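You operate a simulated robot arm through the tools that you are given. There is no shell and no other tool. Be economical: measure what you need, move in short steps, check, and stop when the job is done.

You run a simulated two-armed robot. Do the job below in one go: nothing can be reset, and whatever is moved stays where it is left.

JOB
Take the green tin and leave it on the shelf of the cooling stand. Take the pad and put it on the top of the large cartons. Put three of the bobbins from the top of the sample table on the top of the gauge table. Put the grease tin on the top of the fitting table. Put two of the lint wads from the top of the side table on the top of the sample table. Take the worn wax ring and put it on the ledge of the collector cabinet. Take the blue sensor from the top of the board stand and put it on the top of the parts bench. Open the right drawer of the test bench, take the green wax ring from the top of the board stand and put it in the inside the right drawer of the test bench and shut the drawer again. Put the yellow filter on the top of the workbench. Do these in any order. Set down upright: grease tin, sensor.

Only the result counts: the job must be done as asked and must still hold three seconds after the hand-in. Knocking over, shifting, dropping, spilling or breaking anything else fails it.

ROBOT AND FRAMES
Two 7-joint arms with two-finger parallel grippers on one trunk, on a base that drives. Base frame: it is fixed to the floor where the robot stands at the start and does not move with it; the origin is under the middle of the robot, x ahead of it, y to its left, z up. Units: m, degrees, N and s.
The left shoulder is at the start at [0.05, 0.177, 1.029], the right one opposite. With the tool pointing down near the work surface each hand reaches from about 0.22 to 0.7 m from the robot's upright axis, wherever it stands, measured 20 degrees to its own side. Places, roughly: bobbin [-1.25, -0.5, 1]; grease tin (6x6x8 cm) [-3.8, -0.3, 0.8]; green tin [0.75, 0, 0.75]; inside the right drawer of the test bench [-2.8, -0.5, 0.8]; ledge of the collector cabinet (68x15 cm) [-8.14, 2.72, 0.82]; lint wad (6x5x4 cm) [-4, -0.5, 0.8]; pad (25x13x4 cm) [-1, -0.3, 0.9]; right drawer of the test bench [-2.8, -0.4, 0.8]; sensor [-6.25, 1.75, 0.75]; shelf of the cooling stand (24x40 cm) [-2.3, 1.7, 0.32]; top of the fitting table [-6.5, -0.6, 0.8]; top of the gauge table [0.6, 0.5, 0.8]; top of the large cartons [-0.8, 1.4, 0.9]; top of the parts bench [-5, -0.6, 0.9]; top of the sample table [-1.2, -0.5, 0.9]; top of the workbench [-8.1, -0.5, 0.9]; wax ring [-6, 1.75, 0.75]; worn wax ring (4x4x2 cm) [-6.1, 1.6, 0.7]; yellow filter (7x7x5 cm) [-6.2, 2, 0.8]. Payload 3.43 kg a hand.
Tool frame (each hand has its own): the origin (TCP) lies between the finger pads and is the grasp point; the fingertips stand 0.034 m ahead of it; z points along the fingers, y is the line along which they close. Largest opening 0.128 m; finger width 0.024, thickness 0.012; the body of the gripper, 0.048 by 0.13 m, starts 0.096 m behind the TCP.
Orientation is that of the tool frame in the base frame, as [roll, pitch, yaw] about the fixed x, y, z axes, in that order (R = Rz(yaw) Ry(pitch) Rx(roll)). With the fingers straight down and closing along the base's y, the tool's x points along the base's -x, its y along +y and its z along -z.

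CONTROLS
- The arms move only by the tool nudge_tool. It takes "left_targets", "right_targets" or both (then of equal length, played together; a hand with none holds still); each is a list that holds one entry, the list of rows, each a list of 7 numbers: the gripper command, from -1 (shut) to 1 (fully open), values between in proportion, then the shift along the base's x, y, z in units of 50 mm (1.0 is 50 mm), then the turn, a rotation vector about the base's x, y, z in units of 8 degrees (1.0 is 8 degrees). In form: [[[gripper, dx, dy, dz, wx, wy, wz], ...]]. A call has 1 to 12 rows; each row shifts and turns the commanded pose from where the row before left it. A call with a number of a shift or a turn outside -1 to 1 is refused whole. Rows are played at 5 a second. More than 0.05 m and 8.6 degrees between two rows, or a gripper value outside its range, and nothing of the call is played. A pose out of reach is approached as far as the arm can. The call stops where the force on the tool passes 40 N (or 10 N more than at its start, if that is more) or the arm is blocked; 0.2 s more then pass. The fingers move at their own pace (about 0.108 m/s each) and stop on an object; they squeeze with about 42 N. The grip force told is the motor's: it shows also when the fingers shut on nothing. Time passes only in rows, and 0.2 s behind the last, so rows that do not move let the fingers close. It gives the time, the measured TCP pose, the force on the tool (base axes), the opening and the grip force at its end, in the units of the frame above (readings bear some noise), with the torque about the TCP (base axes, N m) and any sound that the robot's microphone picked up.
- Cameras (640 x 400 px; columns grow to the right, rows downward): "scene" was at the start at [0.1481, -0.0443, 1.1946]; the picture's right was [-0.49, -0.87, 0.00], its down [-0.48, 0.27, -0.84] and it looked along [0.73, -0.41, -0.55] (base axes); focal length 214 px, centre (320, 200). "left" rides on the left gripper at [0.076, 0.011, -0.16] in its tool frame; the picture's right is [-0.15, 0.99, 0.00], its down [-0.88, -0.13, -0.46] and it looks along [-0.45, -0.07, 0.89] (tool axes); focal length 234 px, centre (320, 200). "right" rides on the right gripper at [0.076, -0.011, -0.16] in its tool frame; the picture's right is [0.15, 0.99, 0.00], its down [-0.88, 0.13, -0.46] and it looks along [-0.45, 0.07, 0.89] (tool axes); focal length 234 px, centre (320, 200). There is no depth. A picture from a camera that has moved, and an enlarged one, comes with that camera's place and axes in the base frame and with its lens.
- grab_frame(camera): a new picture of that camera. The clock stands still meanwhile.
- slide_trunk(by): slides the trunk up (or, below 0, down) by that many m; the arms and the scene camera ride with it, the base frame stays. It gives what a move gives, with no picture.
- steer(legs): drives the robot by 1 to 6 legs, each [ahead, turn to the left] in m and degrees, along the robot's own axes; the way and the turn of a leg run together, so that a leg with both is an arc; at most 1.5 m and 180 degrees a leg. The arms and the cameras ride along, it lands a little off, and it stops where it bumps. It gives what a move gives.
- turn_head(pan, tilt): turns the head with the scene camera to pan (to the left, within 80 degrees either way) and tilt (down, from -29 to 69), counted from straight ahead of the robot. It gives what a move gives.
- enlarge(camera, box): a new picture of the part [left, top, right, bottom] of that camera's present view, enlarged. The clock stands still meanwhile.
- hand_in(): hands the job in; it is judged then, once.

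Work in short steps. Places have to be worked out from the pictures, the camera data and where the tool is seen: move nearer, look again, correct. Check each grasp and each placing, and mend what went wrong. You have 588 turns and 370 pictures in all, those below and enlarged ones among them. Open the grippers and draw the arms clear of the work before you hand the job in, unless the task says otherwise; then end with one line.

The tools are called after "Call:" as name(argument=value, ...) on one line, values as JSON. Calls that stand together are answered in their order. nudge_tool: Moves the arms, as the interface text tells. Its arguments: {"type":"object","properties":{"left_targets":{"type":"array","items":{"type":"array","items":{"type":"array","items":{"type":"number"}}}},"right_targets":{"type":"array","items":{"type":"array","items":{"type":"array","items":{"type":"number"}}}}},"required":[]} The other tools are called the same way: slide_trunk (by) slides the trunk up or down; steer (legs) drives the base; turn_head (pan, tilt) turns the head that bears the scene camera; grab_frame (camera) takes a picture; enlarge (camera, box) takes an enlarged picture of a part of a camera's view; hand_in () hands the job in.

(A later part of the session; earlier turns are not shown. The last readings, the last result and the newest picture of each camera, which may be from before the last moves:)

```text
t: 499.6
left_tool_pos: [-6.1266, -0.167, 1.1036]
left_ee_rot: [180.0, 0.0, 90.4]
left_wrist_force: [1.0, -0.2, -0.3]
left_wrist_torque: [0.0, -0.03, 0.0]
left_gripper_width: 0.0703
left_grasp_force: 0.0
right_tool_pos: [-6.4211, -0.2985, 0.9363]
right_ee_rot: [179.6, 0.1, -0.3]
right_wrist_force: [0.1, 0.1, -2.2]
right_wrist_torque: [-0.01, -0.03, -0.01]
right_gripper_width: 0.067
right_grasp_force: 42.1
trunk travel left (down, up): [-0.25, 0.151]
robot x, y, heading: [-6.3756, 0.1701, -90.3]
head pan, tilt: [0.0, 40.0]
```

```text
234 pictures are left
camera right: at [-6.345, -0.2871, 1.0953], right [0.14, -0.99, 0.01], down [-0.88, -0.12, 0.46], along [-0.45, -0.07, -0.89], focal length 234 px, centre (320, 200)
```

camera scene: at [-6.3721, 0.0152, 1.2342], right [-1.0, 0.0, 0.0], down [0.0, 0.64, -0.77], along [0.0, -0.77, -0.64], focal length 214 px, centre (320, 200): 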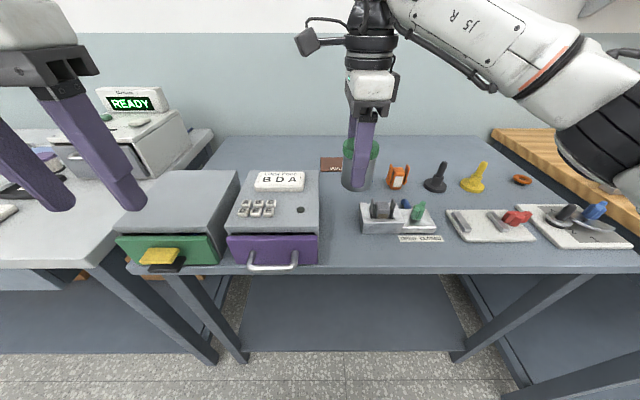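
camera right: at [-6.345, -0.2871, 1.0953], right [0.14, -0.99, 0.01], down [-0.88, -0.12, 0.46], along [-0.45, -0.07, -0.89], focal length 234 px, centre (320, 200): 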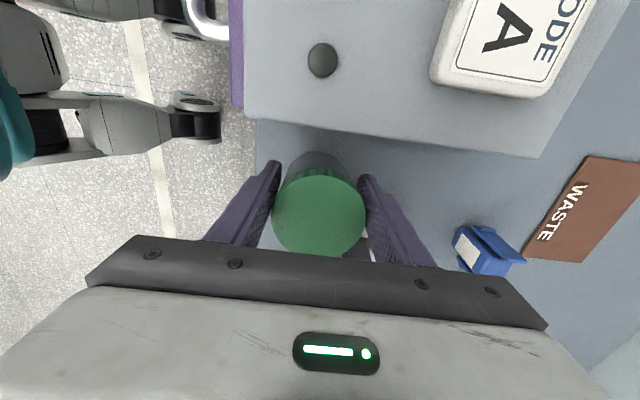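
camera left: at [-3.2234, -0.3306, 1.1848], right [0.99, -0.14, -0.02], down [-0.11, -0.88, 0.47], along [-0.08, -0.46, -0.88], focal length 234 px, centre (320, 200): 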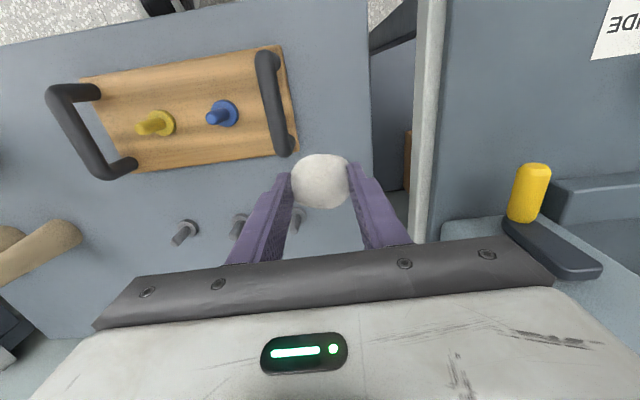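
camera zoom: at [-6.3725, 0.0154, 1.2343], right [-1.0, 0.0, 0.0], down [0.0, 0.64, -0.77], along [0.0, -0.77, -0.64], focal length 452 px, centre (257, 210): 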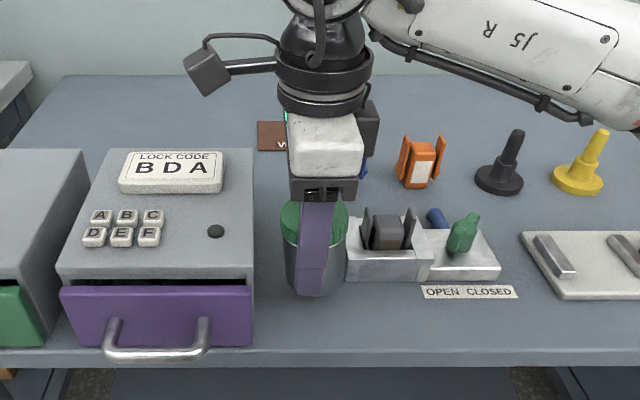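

Clear on all sides. I lower to contact.

Call:
nudge_tool(right_targets=[[[-1, 0, 0, -0.5, 0, 0, 0], [-1, 0, 0, -0.14, 0, 0, 0], [-1, 0, 0, 0, 0, 0, 0]]])

Call:
nudge_tool(right_targets=[[[-1, 0, 0, -0.1, 0, 0, 0], [-1, 0, 0, 0, 0, 0, 0]]])

```text
t: 500.4
left_tool_pos: [-6.1253, -0.1671, 1.1036]
left_ee_rot: [-180.0, 0.0, 90.3]
left_wrist_force: [0.0, 0.3, 0.5]
left_wrist_torque: [-0.01, 0.01, 0.02]
left_gripper_width: 0.0705
left_grasp_force: 0.1
right_tool_pos: [-6.4225, -0.3, 0.9045]
right_ee_rot: [179.4, 0.0, -0.2]
right_wrist_force: [-1.2, -0.2, 1.6]
right_wrist_torque: [0.0, -0.02, 0.01]
right_gripper_width: 0.0669
right_grasp_force: 41.9
trunk travel left (down, up): [-0.25, 0.151]
robot x, y, heading: [-6.3753, 0.1704, -90.4]
head pan, tilt: [0.0, 40.0]
```

```text
t: 501.0
left_tool_pos: [-6.128, -0.1656, 1.1054]
left_ee_rot: [-180.0, 0.2, 90.5]
left_wrist_force: [-0.4, -0.1, 0.2]
left_wrist_torque: [0.02, 0.03, -0.01]
left_gripper_width: 0.0703
left_grasp_force: 0.0
right_tool_pos: [-6.4221, -0.3011, 0.9029]
right_ee_rot: [179.0, 0.0, -0.3]
right_wrist_force: [-4.1, -2.7, 29.6]
right_wrist_torque: [-0.17, -0.34, -0.02]
right_gripper_width: 0.0669
right_grasp_force: 42.3
trunk travel left (down, up): [-0.25, 0.151]
robot x, y, heading: [-6.3747, 0.1719, -90.4]
head pan, tilt: [0.0, 40.0]
```

Contact (table z ≈ 0.853). I release and check.

Call:
nudge_tool(right_targets=[[[-1, 0, 0, 0.06, 0, 0, 0], [0.3, 0, 0, 0, 0, 0, 0], [0.3, 0, 0, 0, 0, 0, 0]]])

Call:
nudge_tool(right_targets=[[[0.3, 0, 0, 0.7, 0, 0, 0], [0.3, 0, 0, 0.9, 0, 0, 0], [0.3, 0, 0, 0.9, 0, 0, 0], [0.3, -0.4, 0.6, 0, 0, 0, 0], [0.3, -0.4, 0.6, 0, 0, 0, 0]]])

Call:
enlarge(camera="scene", box=[220, 100, 480, 290])

```text
t: 501.8
left_tool_pos: [-6.1264, -0.1674, 1.1022]
left_ee_rot: [-179.9, -0.1, 90.3]
left_wrist_force: [-0.3, -0.6, 0.7]
left_wrist_torque: [0.0, 0.0, 0.02]
left_gripper_width: 0.0703
left_grasp_force: 0.0
right_tool_pos: [-6.4221, -0.2993, 0.9022]
right_ee_rot: [179.6, 0.2, -0.2]
right_wrist_force: [-0.2, -0.1, 0.3]
right_wrist_torque: [0.0, 0.02, 0.0]
right_gripper_width: 0.0832
right_grasp_force: 0.1
trunk travel left (down, up): [-0.25, 0.151]
robot x, y, heading: [-6.3712, 0.169, -90.3]
head pan, tilt: [0.0, 40.0]
```

```text
t: 503.0
left_tool_pos: [-6.125, -0.167, 1.1032]
left_ee_rot: [-180.0, 0.0, 90.5]
left_wrist_force: [0.1, -0.1, 0.0]
left_wrist_torque: [-0.01, 0.0, 0.05]
left_gripper_width: 0.0707
left_grasp_force: 0.0
right_tool_pos: [-6.4611, -0.2396, 1.0268]
right_ee_rot: [179.6, 0.1, -0.1]
right_wrist_force: [-0.4, -0.2, 0.6]
right_wrist_torque: [0.01, -0.03, 0.02]
right_gripper_width: 0.0834
right_grasp_force: 0.0
trunk travel left (down, up): [-0.25, 0.151]
robot x, y, heading: [-6.3771, 0.1717, -90.1]
head pan, tilt: [0.0, 40.0]
```

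```text
2.11 times, centred on (350, 195) of scene
camera zoom: at [-6.3727, 0.0159, 1.2344], right [-1.0, 0.0, 0.0], down [0.0, 0.64, -0.77], along [0.0, -0.77, -0.64], focal length 452 px, centre (257, 210)
```

zoom: 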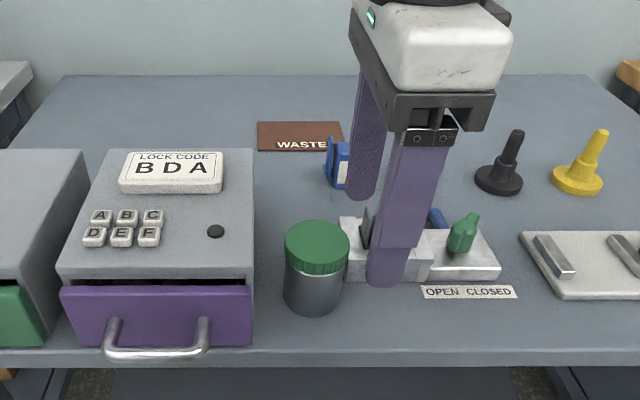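

The grease tin stands upright. I back off, unwind the right wrist, and turn around to the board stand.

Call:
steer(legs=[[-0.3, 0]])

Call:
nudge_tool(right_targets=[[[0.3, 0, 0.2, 0.2, 0, 0, 0.94], [0.3, -0.2, 0.2, 0.2, 0, 0, 0.94], [0.3, -0.2, 0, 0.2, 0, 0, 0.94], [0.3, -0.2, 0, 0.2, 0, 0, 0.94], [0.3, -0.2, 0, 0, 0, 0, 0.94], [0.3, -0.2, 0, 0, 0, 0, 0.94], [0.3, -0.2, 0, 0, 0, 0, 0.94], [0.3, -0.2, 0, 0, 0, 0, 0.94], [0.3, -0.2, 0, 0, 0, 0, 0.94], [0.3, -0.2, 0, 0, 0, 0, 0.94], [0.3, 0, 0, 0, 0, 0, 0.94], [0.3, 0, 0, 0, 0, 0, 0.94]]])

Call:
steer(legs=[[0, 180]])

Call:
turn_head(pan=0, tilt=25)

Call:
grab_frame(camera="scene")

```text
t: 505.1
left_tool_pos: [-6.1258, 0.1306, 1.1039]
left_ee_rot: [-179.9, 0.0, 90.6]
left_wrist_force: [-0.1, 0.3, 0.2]
left_wrist_torque: [-0.01, -0.02, -0.01]
left_gripper_width: 0.0707
left_grasp_force: 0.1
right_tool_pos: [-6.4598, 0.0568, 1.0265]
right_ee_rot: [179.5, 0.1, -0.1]
right_wrist_force: [0.3, 0.2, 0.9]
right_wrist_torque: [-0.03, 0.01, 0.03]
right_gripper_width: 0.083
right_grasp_force: 0.0
trunk travel left (down, up): [-0.25, 0.151]
robot x, y, heading: [-6.3747, 0.4645, -90.1]
head pan, tilt: [0.0, 40.0]
```

```text
t: 507.7
left_tool_pos: [-6.1249, 0.1298, 1.1014]
left_ee_rot: [-180.0, 0.0, 90.5]
left_wrist_force: [-0.3, -0.2, -0.3]
left_wrist_torque: [0.0, -0.03, 0.03]
left_gripper_width: 0.0704
left_grasp_force: 0.1
right_tool_pos: [-6.5485, 0.0758, 1.0656]
right_ee_rot: [179.5, 0.1, 90.2]
right_wrist_force: [0.1, -0.1, 0.4]
right_wrist_torque: [0.0, -0.01, -0.03]
right_gripper_width: 0.0831
right_grasp_force: 0.1
trunk travel left (down, up): [-0.25, 0.151]
robot x, y, heading: [-6.3694, 0.466, -90.0]
head pan, tilt: [0.0, 40.0]
```

```text
t: 515.4
left_tool_pos: [-6.6184, 0.8072, 1.1028]
left_ee_rot: [179.9, 0.0, -89.7]
left_wrist_force: [-0.1, 0.2, -0.6]
left_wrist_torque: [0.04, 0.04, -0.02]
left_gripper_width: 0.0705
left_grasp_force: 0.0
right_tool_pos: [-6.1947, 0.8593, 1.0665]
right_ee_rot: [179.5, 0.0, -90.1]
right_wrist_force: [1.3, 0.4, 0.5]
right_wrist_torque: [0.01, 0.02, 0.02]
right_gripper_width: 0.0834
right_grasp_force: 0.0
trunk travel left (down, up): [-0.25, 0.151]
robot x, y, heading: [-6.3691, 0.4665, 89.6]
head pan, tilt: [0.0, 40.0]
```

```text
t: 516.2
left_tool_pos: [-6.6171, 0.8057, 1.1021]
left_ee_rot: [-179.9, 0.1, -89.6]
left_wrist_force: [-0.3, -0.1, -0.3]
left_wrist_torque: [0.01, 0.0, 0.0]
left_gripper_width: 0.0706
left_grasp_force: 0.1
right_tool_pos: [-6.1938, 0.8576, 1.066]
right_ee_rot: [179.5, 0.2, -90.1]
right_wrist_force: [-0.3, -0.4, 0.0]
right_wrist_torque: [0.0, 0.0, 0.02]
right_gripper_width: 0.0833
right_grasp_force: 0.1
trunk travel left (down, up): [-0.25, 0.151]
robot x, y, heading: [-6.3733, 0.4706, 89.4]
head pan, tilt: [0.0, 25.0]
```

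```text
232 pictures are left
camera scene: at [-6.3704, 0.6295, 1.2576], right [1.0, -0.01, 0.0], down [0.0, -0.42, -0.91], along [0.0, 0.91, -0.42], focal length 214 px, centre (320, 200)
```

scene: 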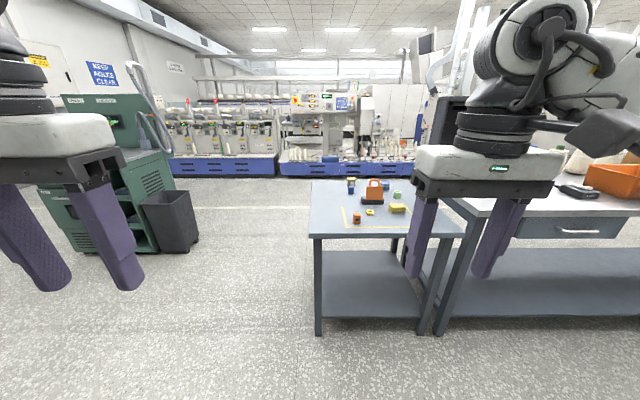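

The board stand is the small table at x ≈ −6.38…−5.9, front y ≈ 1.45. I move in front of it and look down at the items.

Call:
steer(legs=[[0, -90], [0.25, 0], [0, 90], [0.45, 0]])

Call:
turn_head(pan=0, tilt=40)

Call:
grab_frame(camera="scene")

```text
t: 528.0
left_tool_pos: [-6.354, 1.26, 1.1023]
left_ee_rot: [179.9, 0.0, -90.5]
left_wrist_force: [0.0, 0.2, 0.1]
left_wrist_torque: [-0.02, -0.01, -0.03]
left_gripper_width: 0.0703
left_grasp_force: 0.1
right_tool_pos: [-5.9295, 1.3067, 1.066]
right_ee_rot: [179.5, 0.1, -90.9]
right_wrist_force: [0.4, 0.7, -0.2]
right_wrist_torque: [-0.01, 0.01, 0.0]
right_gripper_width: 0.0831
right_grasp_force: 0.0
trunk travel left (down, up): [-0.25, 0.151]
robot x, y, heading: [-6.1144, 0.9183, 88.9]
head pan, tilt: [0.0, 25.0]
```

```text
t: 528.7
left_tool_pos: [-6.3549, 1.2593, 1.1039]
left_ee_rot: [-179.9, 0.1, -90.5]
left_wrist_force: [0.5, 0.1, -0.8]
left_wrist_torque: [0.0, -0.01, -0.02]
left_gripper_width: 0.0703
left_grasp_force: 0.0
right_tool_pos: [-5.9304, 1.3066, 1.066]
right_ee_rot: [179.5, 0.1, -90.9]
right_wrist_force: [0.3, 0.6, 0.7]
right_wrist_torque: [-0.01, -0.02, 0.0]
right_gripper_width: 0.0832
right_grasp_force: 0.2
trunk travel left (down, up): [-0.25, 0.151]
robot x, y, heading: [-6.1179, 0.9141, 88.9]
head pan, tilt: [0.0, 40.0]
```

```text
231 pictures are left
camera scene: at [-6.1103, 1.0725, 1.2344], right [1.0, -0.02, 0.0], down [-0.01, -0.64, -0.77], along [0.02, 0.77, -0.64], focal length 214 px, centre (320, 200)
```

scene: 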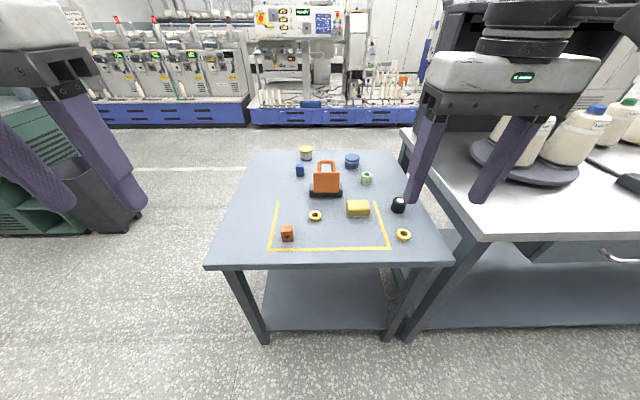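

Call:
enlarge(camera="scene", box=[205, 130, 455, 270])

```text
2.56 times, centred on (330, 200) of scene
camera zoom: at [-6.1103, 1.0725, 1.2344], right [1.0, -0.02, 0.0], down [-0.01, -0.64, -0.77], along [0.02, 0.77, -0.64], focal length 549 px, centre (294, 200)
```

zoom: 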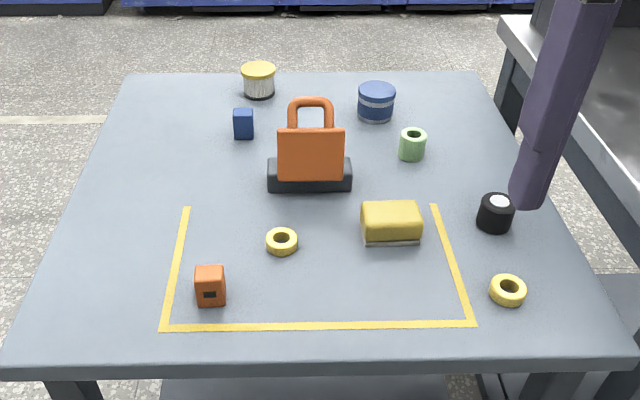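

Items: jar with yellow lid (yellow filter) at ≈(−6.15, 1.93), blue box (blue sensor) ≈(−6.17, 1.82), green ring ≈(−5.92, 1.76), two yellow rings ≈(−6.11, 1.56) and (−5.86, 1.48). I need to see which ring is worn, so I drive nearer and zoom in on both.

Call:
steer(legs=[[0.17, 1]])

Call:
turn_head(pan=0, tilt=50)

Call:
enlarge(camera="scene", box=[210, 130, 460, 290])

Call:
grab_frame(camera="right")

```text
t: 530.2
left_tool_pos: [-6.3585, 1.428, 1.1033]
left_ee_rot: [180.0, 0.0, -89.6]
left_wrist_force: [-0.1, 0.2, 0.5]
left_wrist_torque: [0.0, 0.0, 0.01]
left_gripper_width: 0.0702
left_grasp_force: 0.0
right_tool_pos: [-5.9357, 1.4803, 1.0656]
right_ee_rot: [179.5, 0.1, -89.9]
right_wrist_force: [0.2, 1.2, 0.0]
right_wrist_torque: [-0.03, -0.01, -0.03]
right_gripper_width: 0.083
right_grasp_force: 0.1
trunk travel left (down, up): [-0.25, 0.151]
robot x, y, heading: [-6.1112, 1.0896, 89.9]
head pan, tilt: [0.0, 40.0]
```

```text
t: 530.9
left_tool_pos: [-6.359, 1.4269, 1.1026]
left_ee_rot: [-180.0, 0.0, -89.7]
left_wrist_force: [0.0, -0.3, 0.7]
left_wrist_torque: [-0.05, -0.03, -0.02]
left_gripper_width: 0.0704
left_grasp_force: 0.1
right_tool_pos: [-5.9353, 1.48, 1.0658]
right_ee_rot: [179.5, 0.3, -90.0]
right_wrist_force: [0.4, -0.1, -0.6]
right_wrist_torque: [-0.03, -0.02, 0.0]
right_gripper_width: 0.083
right_grasp_force: 0.0
trunk travel left (down, up): [-0.25, 0.151]
robot x, y, heading: [-6.1171, 1.0881, 89.8]
head pan, tilt: [0.0, 50.0]
```

```text
2.50 times, centred on (335, 210) of scene
camera zoom: at [-6.111, 1.2357, 1.2202], right [1.0, 0.0, 0.0], down [0.0, -0.77, -0.64], along [0.0, 0.64, -0.77], focal length 536 px, centre (282, 175)
```

zoom: 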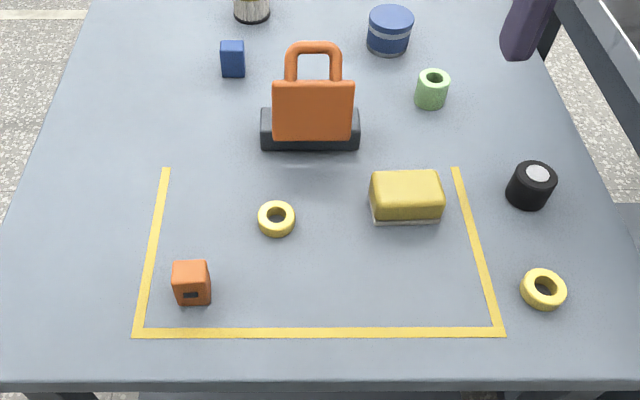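

```text
228 pictures are left
camera right: at [-5.9219, 1.4043, 1.2251], right [-0.99, -0.15, 0.01], down [-0.13, 0.88, 0.46], along [-0.07, 0.45, -0.89], focal length 234 px, centre (320, 200)
```

right: 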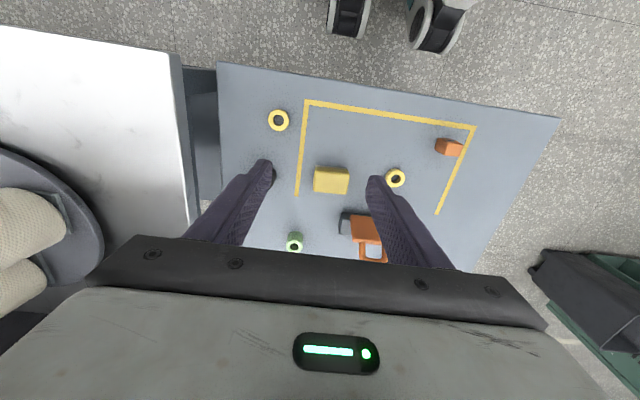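

Call:
enlarge(camera="scene", box=[300, 200, 350, 235])

Call:
enlarge(camera="scene", box=[405, 230, 455, 265])

```text
11.43 times, centred on (325, 218) of scene
camera zoom: at [-6.111, 1.2357, 1.2202], right [1.0, 0.0, 0.0], down [0.0, -0.77, -0.64], along [0.0, 0.64, -0.77], focal length 2451 px, centre (263, 0)
```

zoom: 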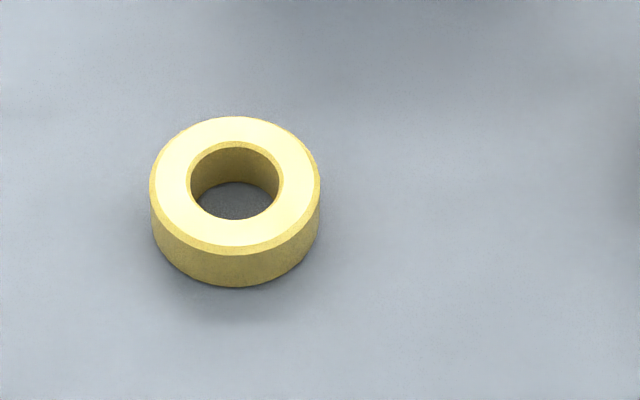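

```text
11.43 times, centred on (430, 248) of scene
camera zoom: at [-6.111, 1.2357, 1.2202], right [1.0, 0.0, 0.0], down [0.0, -0.77, -0.64], along [0.0, 0.64, -0.77], focal length 2451 px, centre (-937, -343)
```

zoom: 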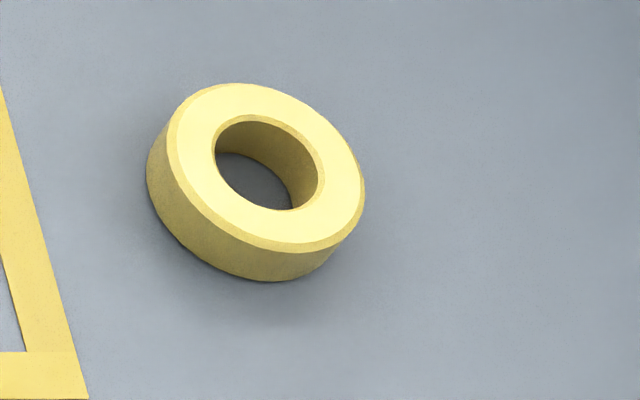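

The coordinates given match the ring at (−6.117, 1.566), size 4 cm: that is the worn ring. I move the right hand aside and the left hand over the ring.

Call:
nudge_tool(right_targets=[[[0.3, 0.8, -0.5, 0.2, 0, 0, 0], [0.3, 0.8, -0.5, 0.2, 0, 0, 0], [0.3, 0, -0.8, 0, 0, 0, 0], [0.3, 0, -0.8, 0, 0, 0, 0]]])

Call:
nudge_tool(left_targets=[[[0.0, 0.75, 0.43, -0.4, 0, 0, 0], [0.0, 0.75, 0.43, -0.4, 0, 0, 0], [0.0, 0.75, 0.43, -0.4, 0, 0, 0], [0.0, 0.75, 0.43, -0.4, 0, 0, 0], [0.0, 0.75, 0.43, -0.4, 0, 0, 0], [0.0, 0.75, 0.43, -0.4, 0, 0, 0], [0.0, 0.34, 0.2, -0.4, 0, 0, 0]]])

Call:
grab_frame(camera="left")

Call:
grab_frame(camera="scene")

```text
t: 531.9
left_tool_pos: [-6.3592, 1.427, 1.1036]
left_ee_rot: [-180.0, 0.0, -89.6]
left_wrist_force: [0.4, -0.8, 0.9]
left_wrist_torque: [0.01, 0.0, -0.01]
left_gripper_width: 0.0704
left_grasp_force: 0.0
right_tool_pos: [-5.8551, 1.348, 1.0851]
right_ee_rot: [179.5, 0.2, -90.1]
right_wrist_force: [0.4, -0.3, 0.0]
right_wrist_torque: [0.0, 0.01, 0.04]
right_gripper_width: 0.0831
right_grasp_force: 0.1
trunk travel left (down, up): [-0.25, 0.151]
robot x, y, heading: [-6.1096, 1.0911, 90.0]
head pan, tilt: [0.0, 50.0]
```

```text
t: 533.5
left_tool_pos: [-6.1162, 1.5652, 0.9628]
left_ee_rot: [-179.9, 0.1, -89.5]
left_wrist_force: [0.5, 0.3, -0.5]
left_wrist_torque: [0.0, 0.0, -0.04]
left_gripper_width: 0.064
left_grasp_force: 0.1
right_tool_pos: [-5.8554, 1.3505, 1.0852]
right_ee_rot: [179.4, 0.2, -89.9]
right_wrist_force: [0.3, 0.1, 0.2]
right_wrist_torque: [-0.02, -0.03, -0.02]
right_gripper_width: 0.0833
right_grasp_force: 0.1
trunk travel left (down, up): [-0.25, 0.151]
robot x, y, heading: [-6.1113, 1.0925, 90.0]
head pan, tilt: [0.0, 50.0]
```

```text
225 pictures are left
camera left: at [-6.1272, 1.4877, 1.1222], right [-0.99, 0.14, 0.0], down [0.12, 0.88, 0.46], along [0.06, 0.45, -0.89], focal length 234 px, centre (320, 200)
```

left: 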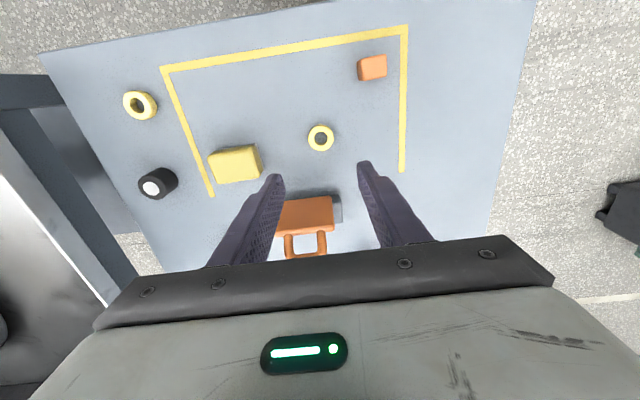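

```text
224 pictures are left
camera scene: at [-6.111, 1.2358, 1.2202], right [1.0, 0.0, 0.0], down [0.0, -0.77, -0.64], along [0.0, 0.64, -0.77], focal length 214 px, centre (320, 200)
```

scene: 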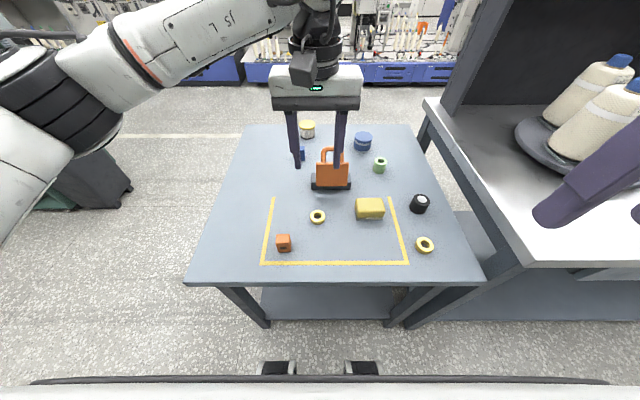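

Ring at (−6.118, 1.568), top z ≈ 0.75. I lower to 0.85 and check.

Call:
nudge_tool(left_targets=[[[0, -0.04, 0.06, -0.9, 0, 0, 0], [0, 0, 0, -0.9, 0, 0, 0], [0, 0, 0, -0.6, 0, 0, 0]]])

Call:
grab_frame(camera="left")

```text
t: 534.3
left_tool_pos: [-6.1198, 1.5683, 0.8429]
left_ee_rot: [179.9, 0.0, -89.6]
left_wrist_force: [0.2, 0.3, 0.2]
left_wrist_torque: [-0.03, -0.04, 0.03]
left_gripper_width: 0.064
left_grasp_force: 0.1
right_tool_pos: [-5.8556, 1.35, 1.0853]
right_ee_rot: [179.5, 0.1, -90.0]
right_wrist_force: [-0.3, 0.2, -0.3]
right_wrist_torque: [0.01, -0.01, -0.03]
right_gripper_width: 0.083
right_grasp_force: 0.1
trunk travel left (down, up): [-0.25, 0.151]
robot x, y, heading: [-6.1148, 1.0924, 90.0]
head pan, tilt: [0.0, 50.0]
```

```text
223 pictures are left
camera left: at [-6.1303, 1.4903, 1.0016], right [-0.99, 0.14, 0.0], down [0.12, 0.88, 0.46], along [0.06, 0.45, -0.89], focal length 234 px, centre (320, 200)
```

left: 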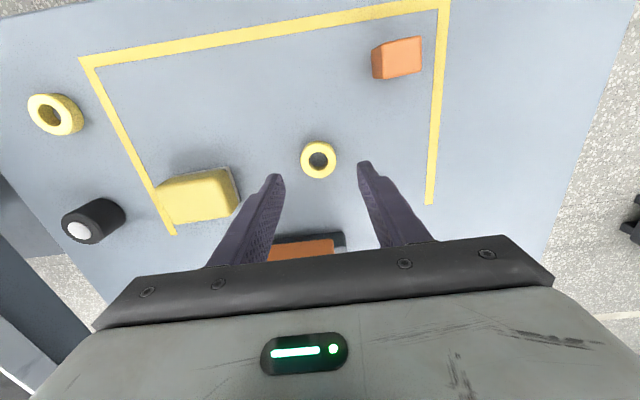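

Call:
nudge_tool(left_targets=[[[0, 0, 0, -0.8, 0, 0, 0], [0, 0, 0, -0.45, 0, 0, 0], [0, 0, 0, 0, 0, 0, 0]]])

Call:
grab_frame(camera="left")

```text
t: 535.1
left_tool_pos: [-6.1198, 1.5692, 0.7815]
left_ee_rot: [180.0, 0.0, -89.6]
left_wrist_force: [0.2, -0.3, -0.2]
left_wrist_torque: [0.02, -0.01, 0.0]
left_gripper_width: 0.064
left_grasp_force: 0.0
right_tool_pos: [-5.8555, 1.3484, 1.0854]
right_ee_rot: [179.5, 0.3, -90.0]
right_wrist_force: [0.2, 0.3, -1.1]
right_wrist_torque: [0.01, -0.01, -0.02]
right_gripper_width: 0.0833
right_grasp_force: 0.0
trunk travel left (down, up): [-0.25, 0.151]
robot x, y, heading: [-6.1127, 1.0893, 89.9]
head pan, tilt: [0.0, 50.0]
```

```text
222 pictures are left
camera left: at [-6.1308, 1.491, 0.9392], right [-0.99, 0.14, 0.0], down [0.12, 0.88, 0.46], along [0.06, 0.45, -0.89], focal length 234 px, centre (320, 200)
```

left: 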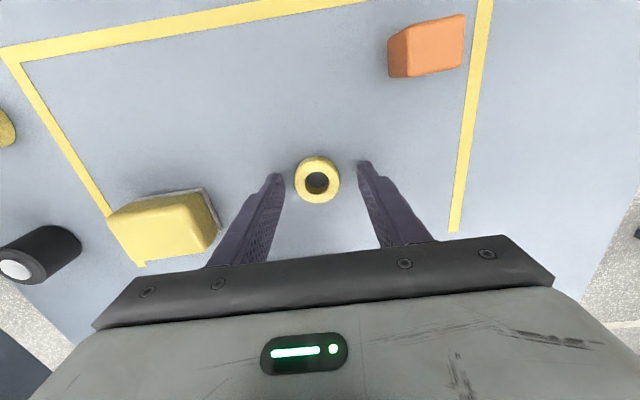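

Call:
nudge_tool(left_targets=[[[0, 0.03, 0, -0.15, 0, 0, 0], [0, 0, 0, -0.12, 0, 0, 0], [0, 0, 0, 0, 0, 0, 0]]])

```text
t: 535.9
left_tool_pos: [-6.1166, 1.5686, 0.7743]
left_ee_rot: [-179.8, 0.2, -89.5]
left_wrist_force: [-4.0, -8.8, 17.6]
left_wrist_torque: [-0.51, 0.79, 0.3]
left_gripper_width: 0.0661
left_grasp_force: 1.9
right_tool_pos: [-5.8572, 1.3478, 1.0857]
right_ee_rot: [179.5, 0.2, -89.9]
right_wrist_force: [-1.4, -0.1, 0.1]
right_wrist_torque: [-0.02, 0.01, -0.02]
right_gripper_width: 0.0831
right_grasp_force: 0.1
trunk travel left (down, up): [-0.25, 0.151]
robot x, y, heading: [-6.1131, 1.0906, 90.0]
head pan, tilt: [0.0, 50.0]
stopped in row 3 (left hand): the force on the tool passed its limit at 42 N (the readings are from after the stop); the commanded pose is now the measured one
```

Tips touch the table (z ≈ 0.74). I raise a hair, close and lift.

Call:
nudge_tool(left_targets=[[[0, 0, 0, 0.05, 0, 0, 0], [-1, 0, 0, 0, 0, 0, 0], [-1, 0, 0, 0, 0, 0, 0], [-1, 0, 0, 0, 0, 0, 0]]])

Call:
nudge_tool(left_targets=[[[-1, 0, 0, 0.5, 0, 0, 0], [-1, 0, 0, 0.9, 0, 0, 0], [-1, 0, 0, 0.9, 0, 0, 0]]])

Call:
grab_frame(camera="left")

```text
t: 536.9
left_tool_pos: [-6.1173, 1.5712, 0.7738]
left_ee_rot: [-179.7, 0.3, -89.4]
left_wrist_force: [-2.0, 3.6, 3.7]
left_wrist_torque: [0.1, 0.17, -0.12]
left_gripper_width: 0.038
left_grasp_force: 41.5
right_tool_pos: [-5.8557, 1.3488, 1.0849]
right_ee_rot: [179.5, 0.2, -90.0]
right_wrist_force: [-0.8, -0.7, 0.3]
right_wrist_torque: [0.0, 0.02, 0.02]
right_gripper_width: 0.083
right_grasp_force: 0.1
trunk travel left (down, up): [-0.25, 0.151]
robot x, y, heading: [-6.1109, 1.0902, 89.6]
head pan, tilt: [0.0, 50.0]
```

```text
t: 537.7
left_tool_pos: [-6.1188, 1.5683, 0.8885]
left_ee_rot: [-179.8, 0.2, -89.7]
left_wrist_force: [0.0, -0.4, -0.6]
left_wrist_torque: [-0.01, 0.03, -0.01]
left_gripper_width: 0.0381
left_grasp_force: 41.7
right_tool_pos: [-5.8561, 1.349, 1.0853]
right_ee_rot: [179.5, 0.2, -89.9]
right_wrist_force: [0.0, -0.6, 0.1]
right_wrist_torque: [0.01, 0.01, -0.01]
right_gripper_width: 0.0833
right_grasp_force: 0.0
trunk travel left (down, up): [-0.25, 0.151]
robot x, y, heading: [-6.1111, 1.0872, 89.8]
head pan, tilt: [0.0, 50.0]
```

```text
221 pictures are left
camera left: at [-6.1294, 1.4906, 1.0468], right [-0.99, 0.14, 0.0], down [0.12, 0.88, 0.46], along [0.07, 0.45, -0.89], focal length 234 px, centre (320, 200)
```

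left: 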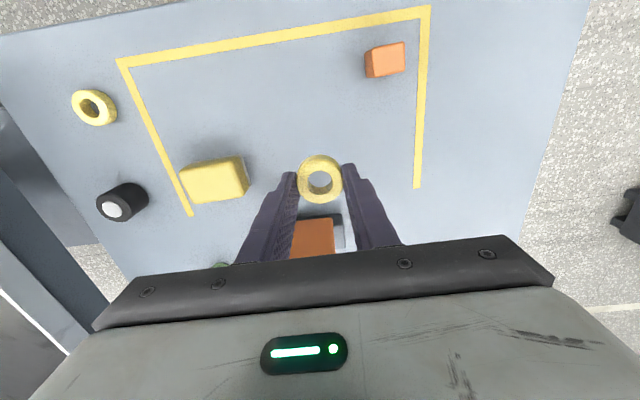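

The worn ring is held. I raise and retract the left hand, then drive around to the left side of the stand to reach the yellow filter with the right hand.

Call:
nudge_tool(left_targets=[[[-1, 0, 0, 0.9, 0, 0, 0], [-1, 0, 0, 0.9, 0, 0, 0], [-1, -0.5, -0.6, 0.4, 0, 0, 0], [-1, -0.7, -0.6, 0, 0, 0, 0], [-1, -0.7, -0.6, 0, 0, 0, 0], [-1, -0.7, -0.5, 0, 0, 0, 0]]])

Call:
steer(legs=[[-0.35, 0], [0, 90], [0.75, 0], [0, -90], [1.3, 0], [0, -90]])

Call:
turn_head(pan=-10, tilt=45)

Call:
grab_frame(camera="scene")

```text
t: 539.1
left_tool_pos: [-6.2484, 1.4554, 1.0011]
left_ee_rot: [-179.7, 0.4, -89.5]
left_wrist_force: [-0.1, 0.1, -0.5]
left_wrist_torque: [-0.02, -0.01, 0.03]
left_gripper_width: 0.0379
left_grasp_force: 42.1
right_tool_pos: [-5.8568, 1.3492, 1.0853]
right_ee_rot: [179.5, 0.2, -90.0]
right_wrist_force: [0.7, 0.7, 0.0]
right_wrist_torque: [0.0, -0.03, 0.02]
right_gripper_width: 0.0829
right_grasp_force: 0.1
trunk travel left (down, up): [-0.25, 0.151]
robot x, y, heading: [-6.1116, 1.0885, 89.8]
head pan, tilt: [0.0, 50.0]
```

```text
t: 562.6
left_tool_pos: [-6.4714, 2.1784, 1.002]
left_ee_rot: [-179.9, 0.3, 179.1]
left_wrist_force: [-0.1, -0.1, -0.1]
left_wrist_torque: [-0.01, 0.01, 0.0]
left_gripper_width: 0.038
left_grasp_force: 42.8
right_tool_pos: [-6.5866, 1.7917, 1.0856]
right_ee_rot: [179.5, 0.2, 178.6]
right_wrist_force: [0.1, 0.3, -0.4]
right_wrist_torque: [-0.02, -0.02, -0.01]
right_gripper_width: 0.0832
right_grasp_force: 0.0
trunk travel left (down, up): [-0.25, 0.151]
robot x, y, heading: [-6.8407, 2.0549, -1.6]
head pan, tilt: [0.0, 50.0]
```

```text
t: 563.4
left_tool_pos: [-6.4721, 2.1779, 1.003]
left_ee_rot: [-179.8, 0.3, 179.1]
left_wrist_force: [-0.5, 0.0, 0.2]
left_wrist_torque: [-0.02, 0.0, -0.03]
left_gripper_width: 0.0382
left_grasp_force: 42.0
right_tool_pos: [-6.5859, 1.7914, 1.0842]
right_ee_rot: [179.5, 0.1, 178.7]
right_wrist_force: [0.5, 0.6, 0.2]
right_wrist_torque: [-0.04, 0.02, -0.02]
right_gripper_width: 0.0833
right_grasp_force: 0.1
trunk travel left (down, up): [-0.25, 0.151]
robot x, y, heading: [-6.8394, 2.0553, -1.5]
head pan, tilt: [-10.0, 45.0]
```

```text
220 pictures are left
camera scene: at [-6.6902, 2.0351, 1.2271], right [-0.2, -0.98, 0.0], down [-0.69, 0.14, -0.71], along [0.69, -0.14, -0.71], focal length 214 px, centre (320, 200)
```

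scene: 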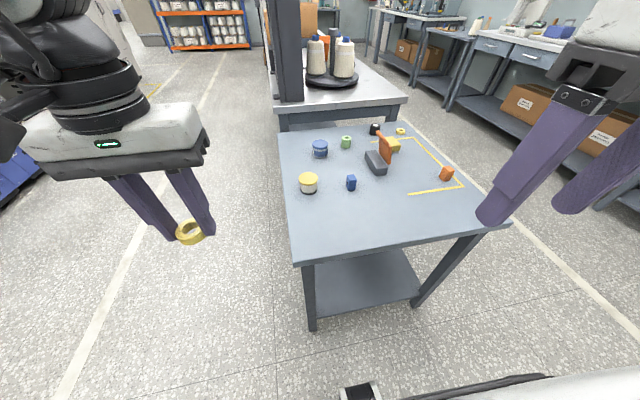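

Filter at ≈(−6.16, 1.967), blue sensor ≈(−6.18, 1.826). I drive 0.17 m closer and bring the right hand over the filter.

Call:
steer(legs=[[0.17, 1.5]])

Call:
nudge_tool(right_targets=[[[0.5, 0.7, 0.5, -0.2, 0, 0, 0], [0.5, 0.7, 0.5, -0.2, 0, 0, 0], [0.5, 0.75, 0.5, -0.3, 0, 0, 0], [0.5, 0.75, 0.5, -0.3, 0, 0, 0], [0.5, 0.75, 0.5, -0.3, 0, 0, 0], [0.5, 0.75, 0.5, -0.3, 0, 0, 0], [0.5, 0.7, 0.5, -0.4, 0, 0, 0]]])

Call:
grab_frame(camera="right")

Call:
grab_frame(camera="scene")

```text
t: 564.9
left_tool_pos: [-6.3117, 2.186, 1.0017]
left_ee_rot: [-180.0, 0.3, -179.4]
left_wrist_force: [0.5, 1.3, -0.6]
left_wrist_torque: [-0.02, -0.06, 0.01]
left_gripper_width: 0.0378
left_grasp_force: 41.7
right_tool_pos: [-6.4151, 1.7949, 1.0843]
right_ee_rot: [179.5, 0.1, -180.0]
right_wrist_force: [0.4, 0.1, 0.7]
right_wrist_torque: [0.0, -0.01, 0.03]
right_gripper_width: 0.0834
right_grasp_force: 0.1
trunk travel left (down, up): [-0.25, 0.151]
robot x, y, heading: [-6.6752, 2.0516, -0.4]
head pan, tilt: [-10.0, 45.0]
stopped in leg 1: the robot was blocked; the commanded pose is now the measured one
```

```text
t: 566.5
left_tool_pos: [-6.3105, 2.1862, 1.0021]
left_ee_rot: [-179.8, 0.2, -179.5]
left_wrist_force: [-0.4, 0.8, -0.2]
left_wrist_torque: [0.03, -0.01, 0.0]
left_gripper_width: 0.0379
left_grasp_force: 41.7
right_tool_pos: [-6.1593, 1.9726, 0.9849]
right_ee_rot: [179.4, 0.2, -179.9]
right_wrist_force: [-0.9, -0.1, -0.4]
right_wrist_torque: [-0.01, -0.03, 0.01]
right_gripper_width: 0.0961
right_grasp_force: 0.0
trunk travel left (down, up): [-0.25, 0.151]
robot x, y, heading: [-6.6773, 2.0541, -0.2]
head pan, tilt: [-10.0, 45.0]
```

```text
219 pictures are left
camera right: at [-6.235, 1.9598, 1.1442], right [-0.15, 0.99, 0.01], down [0.88, 0.13, 0.46], along [0.45, 0.08, -0.89], focal length 234 px, centre (320, 200)
```

right: 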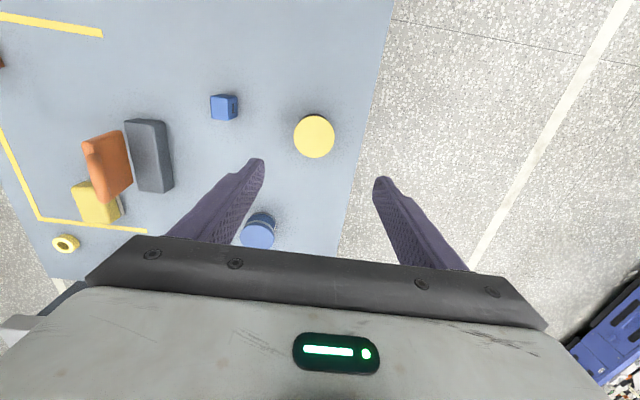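

```text
218 pictures are left
camera scene: at [-6.5257, 2.0369, 1.227], right [-0.17, -0.98, 0.0], down [-0.7, 0.12, -0.71], along [0.7, -0.12, -0.71], focal length 214 px, centre (320, 200)
```

scene: 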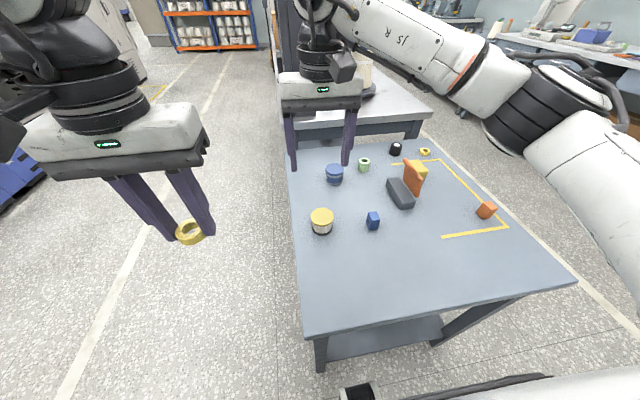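

Base touched the stand very lightly at the end; items are where they were. I back 2 cm off, then correct the hand over the filter at (−6.161, 1.966) and lower.

Call:
steer(legs=[[-0.02, 0]])

Call:
nudge_tool(right_targets=[[[0.5, 0.36, -0.12, -0.6, 0, 0, 0], [0.5, 0, 0, -0.9, 0, 0, 0]]])

Call:
grab_frame(camera="right")

```text
t: 567.3
left_tool_pos: [-6.3308, 2.1861, 1.0027]
left_ee_rot: [-179.8, 0.3, -179.5]
left_wrist_force: [0.4, -0.4, 0.0]
left_wrist_torque: [0.03, 0.0, 0.02]
left_gripper_width: 0.0381
left_grasp_force: 42.0
right_tool_pos: [-6.1802, 1.9717, 0.9851]
right_ee_rot: [179.5, 0.2, -179.9]
right_wrist_force: [-0.9, -0.2, 0.2]
right_wrist_torque: [0.01, -0.05, 0.0]
right_gripper_width: 0.0961
right_grasp_force: 0.0
trunk travel left (down, up): [-0.25, 0.151]
robot x, y, heading: [-6.6951, 2.0498, -0.0]
head pan, tilt: [-10.0, 45.0]
```

```text
t: 567.9
left_tool_pos: [-6.3306, 2.1855, 1.0013]
left_ee_rot: [-179.8, 0.2, -179.4]
left_wrist_force: [-0.4, -1.1, 0.2]
left_wrist_torque: [-0.02, -0.02, -0.02]
left_gripper_width: 0.0379
left_grasp_force: 41.5
right_tool_pos: [-6.1621, 1.965, 0.9118]
right_ee_rot: [179.4, 0.1, -179.8]
right_wrist_force: [0.2, -0.2, 0.6]
right_wrist_torque: [-0.02, -0.01, 0.02]
right_gripper_width: 0.0959
right_grasp_force: 0.1
trunk travel left (down, up): [-0.25, 0.151]
robot x, y, heading: [-6.6965, 2.0498, -0.3]
head pan, tilt: [-10.0, 45.0]
```

```text
217 pictures are left
camera right: at [-6.2381, 1.9524, 1.0705], right [-0.15, 0.99, 0.01], down [0.88, 0.13, 0.46], along [0.45, 0.08, -0.89], focal length 234 px, centre (320, 200)
```

right: 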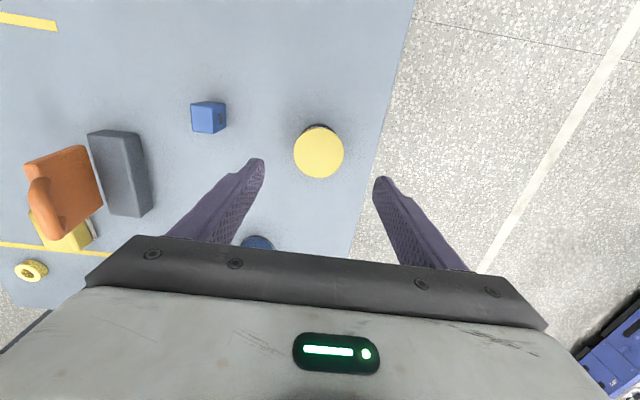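

Centred. I lower to z ≈ 0.782 and grip.

Call:
nudge_tool(right_targets=[[[0.5, 0, 0, -0.9, 0, 0, 0], [0.5, 0, 0, -0.9, 0, 0, 0], [0.5, 0, 0, -0.75, 0, 0, 0], [-1, 0, 0, 0, 0, 0, 0], [-1, 0, 0, 0, 0, 0, 0], [-1, 0, 0, 0, 0, 0, 0]]])

Call:
grab_frame(camera="right")

```text
t: 569.3
left_tool_pos: [-6.3298, 2.1863, 1.0023]
left_ee_rot: [-179.9, 0.1, -179.4]
left_wrist_force: [0.0, 0.1, -1.0]
left_wrist_torque: [0.0, -0.02, 0.01]
left_gripper_width: 0.0379
left_grasp_force: 41.8
right_tool_pos: [-6.1618, 1.9665, 0.7821]
right_ee_rot: [179.5, 0.1, -179.8]
right_wrist_force: [0.3, -0.9, -0.6]
right_wrist_torque: [-0.03, -0.01, 0.01]
right_gripper_width: 0.0609
right_grasp_force: 42.1
trunk travel left (down, up): [-0.25, 0.151]
robot x, y, heading: [-6.6957, 2.0542, -0.1]
head pan, tilt: [-10.0, 45.0]
```

```text
216 pictures are left
camera right: at [-6.2379, 1.9529, 0.942], right [-0.15, 0.99, 0.01], down [0.88, 0.13, 0.46], along [0.45, 0.08, -0.89], focal length 234 px, centre (320, 200)
```

right: 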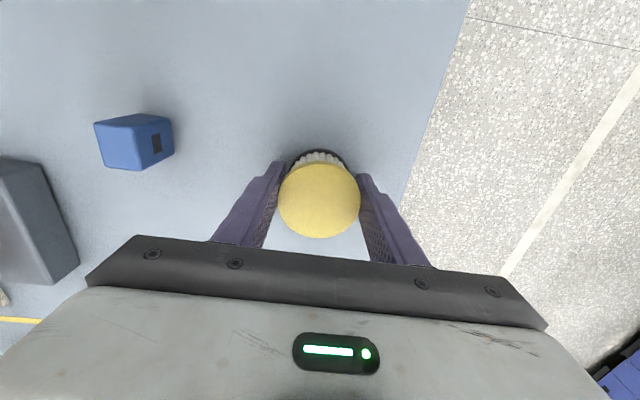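

Gripped. I lift and draw it back.

Call:
nudge_tool(right_targets=[[[-1, 0, 0, 0.6, 0, 0, 0], [-1, 0, 0, 0.9, 0, 0, 0], [-1, 0, 0, 0.9, 0, 0, 0], [-1, 0, 0, 0.9, 0, 0, 0], [-1, -0.6, -0.3, 0.6, 0, 0, 0], [-1, -0.8, -0.4, 0, 0, 0, 0], [-1, -0.8, -0.4, 0, 0, 0, 0], [-1, -0.8, -0.2, 0, 0, 0, 0]]])

Call:
grab_frame(camera="scene")

```text
t: 571.1
left_tool_pos: [-6.3306, 2.1855, 1.003]
left_ee_rot: [-179.9, 0.2, -179.3]
left_wrist_force: [-0.2, 0.8, -0.4]
left_wrist_torque: [-0.01, -0.01, -0.02]
left_gripper_width: 0.0379
left_grasp_force: 41.9
right_tool_pos: [-6.3138, 1.8999, 0.9811]
right_ee_rot: [179.5, 0.1, -180.0]
right_wrist_force: [1.1, -0.3, 0.0]
right_wrist_torque: [-0.03, -0.02, 0.03]
right_gripper_width: 0.0609
right_grasp_force: 42.0
trunk travel left (down, up): [-0.25, 0.151]
robot x, y, heading: [-6.698, 2.0521, -0.1]
head pan, tilt: [-10.0, 45.0]
```

```text
215 pictures are left
camera scene: at [-6.5459, 2.0364, 1.2272], right [-0.17, -0.98, 0.0], down [-0.7, 0.12, -0.71], along [0.7, -0.12, -0.71], focal length 214 px, centre (320, 200)
```

scene: 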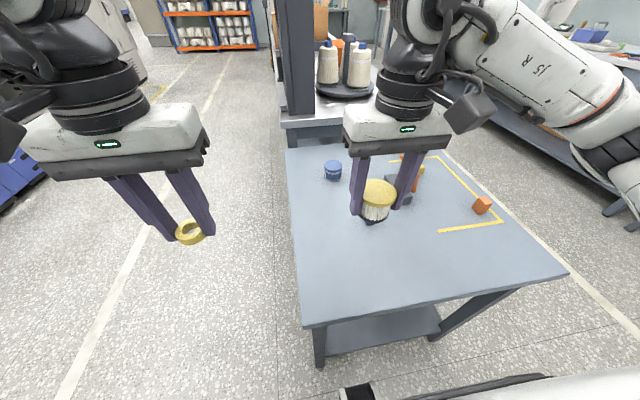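

I back away from the stand and turn toward the collector cabinet.

Call:
steer(legs=[[-0.2, 0], [0, 170]])

Call:
turn_head(pan=0, tilt=25)

Call:
grab_frame(camera="scene")

```text
t: 579.8
left_tool_pos: [-7.2736, 1.9585, 1.0022]
left_ee_rot: [-180.0, 0.2, -5.9]
left_wrist_force: [-0.5, 1.0, -0.3]
left_wrist_torque: [0.01, -0.02, 0.0]
left_gripper_width: 0.038
left_grasp_force: 41.5
right_tool_pos: [-7.2592, 2.2446, 0.9819]
right_ee_rot: [179.5, 0.2, -6.4]
right_wrist_force: [-0.5, -1.2, -1.1]
right_wrist_torque: [-0.02, 0.01, -0.02]
right_gripper_width: 0.061
right_grasp_force: 42.1
trunk travel left (down, up): [-0.25, 0.151]
robot x, y, heading: [-6.8942, 2.0506, 173.7]
head pan, tilt: [-10.0, 45.0]
```

```text
t: 580.6
left_tool_pos: [-7.2736, 1.959, 1.0012]
left_ee_rot: [-179.9, 0.1, -5.9]
left_wrist_force: [-0.2, -0.1, 0.4]
left_wrist_torque: [0.01, 0.01, -0.01]
left_gripper_width: 0.038
left_grasp_force: 41.5
right_tool_pos: [-7.2581, 2.246, 0.9804]
right_ee_rot: [179.5, 0.1, -6.4]
right_wrist_force: [0.9, -0.2, -0.9]
right_wrist_torque: [0.0, -0.04, 0.0]
right_gripper_width: 0.0607
right_grasp_force: 42.3
trunk travel left (down, up): [-0.25, 0.151]
robot x, y, heading: [-6.8947, 2.051, 173.3]
head pan, tilt: [0.0, 25.0]
```

```text
214 pictures are left
camera scene: at [-7.0551, 2.0694, 1.2576], right [0.11, 0.99, 0.0], down [0.42, -0.05, -0.91], along [-0.9, 0.1, -0.42], focal length 214 px, centre (320, 200)
```

scene: 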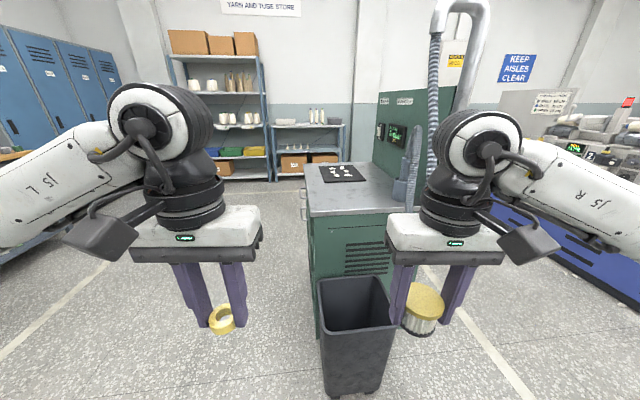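

The green collector cabinet is ahead right, with a bin before it. I drive to its south side to view its front and ledge.

Call:
steer(legs=[[0, 40], [1.45, 0], [0, -123]])

Call:
turn_head(pan=0, tilt=20)

Call:
grab_frame(camera="scene")

```text
t: 594.7
left_tool_pos: [-8.2359, 1.6222, 1.0013]
left_ee_rot: [-179.9, 0.2, -88.5]
left_wrist_force: [0.8, -0.7, 0.5]
left_wrist_torque: [0.0, 0.0, -0.01]
left_gripper_width: 0.0381
left_grasp_force: 42.2
right_tool_pos: [-7.9504, 1.6448, 0.981]
right_ee_rot: [179.5, 0.0, -88.8]
right_wrist_force: [0.2, -0.4, 0.3]
right_wrist_torque: [0.0, 0.0, -0.04]
right_gripper_width: 0.0609
right_grasp_force: 41.2
trunk travel left (down, up): [-0.25, 0.151]
robot x, y, heading: [-8.0973, 1.257, 91.0]
head pan, tilt: [0.0, 25.0]
```

```text
t: 595.4
left_tool_pos: [-8.2361, 1.6207, 1.0015]
left_ee_rot: [-179.8, 0.2, -88.4]
left_wrist_force: [1.0, -0.4, -0.2]
left_wrist_torque: [-0.02, 0.04, 0.0]
left_gripper_width: 0.0379
left_grasp_force: 42.1
right_tool_pos: [-7.9484, 1.6447, 0.9807]
right_ee_rot: [179.5, 0.1, -88.8]
right_wrist_force: [0.2, 0.1, -0.3]
right_wrist_torque: [-0.01, -0.01, 0.01]
right_gripper_width: 0.0609
right_grasp_force: 42.0
trunk travel left (down, up): [-0.25, 0.151]
robot x, y, heading: [-8.0962, 1.2605, 91.3]
head pan, tilt: [0.0, 20.0]
```

```text
213 pictures are left
camera scene: at [-8.0964, 1.4213, 1.2657], right [1.0, 0.02, 0.0], down [0.01, -0.34, -0.94], along [-0.02, 0.94, -0.34], focal length 214 px, centre (320, 200)
```

scene: 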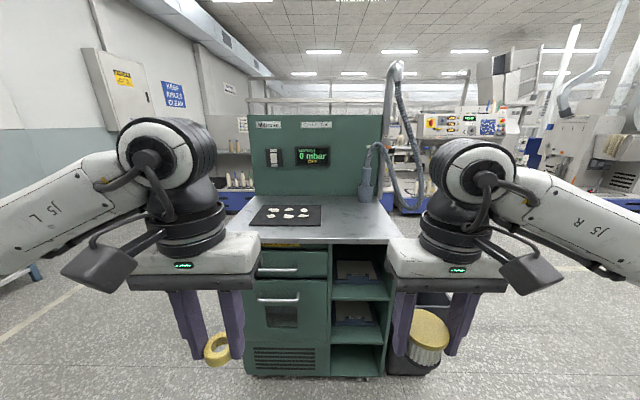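

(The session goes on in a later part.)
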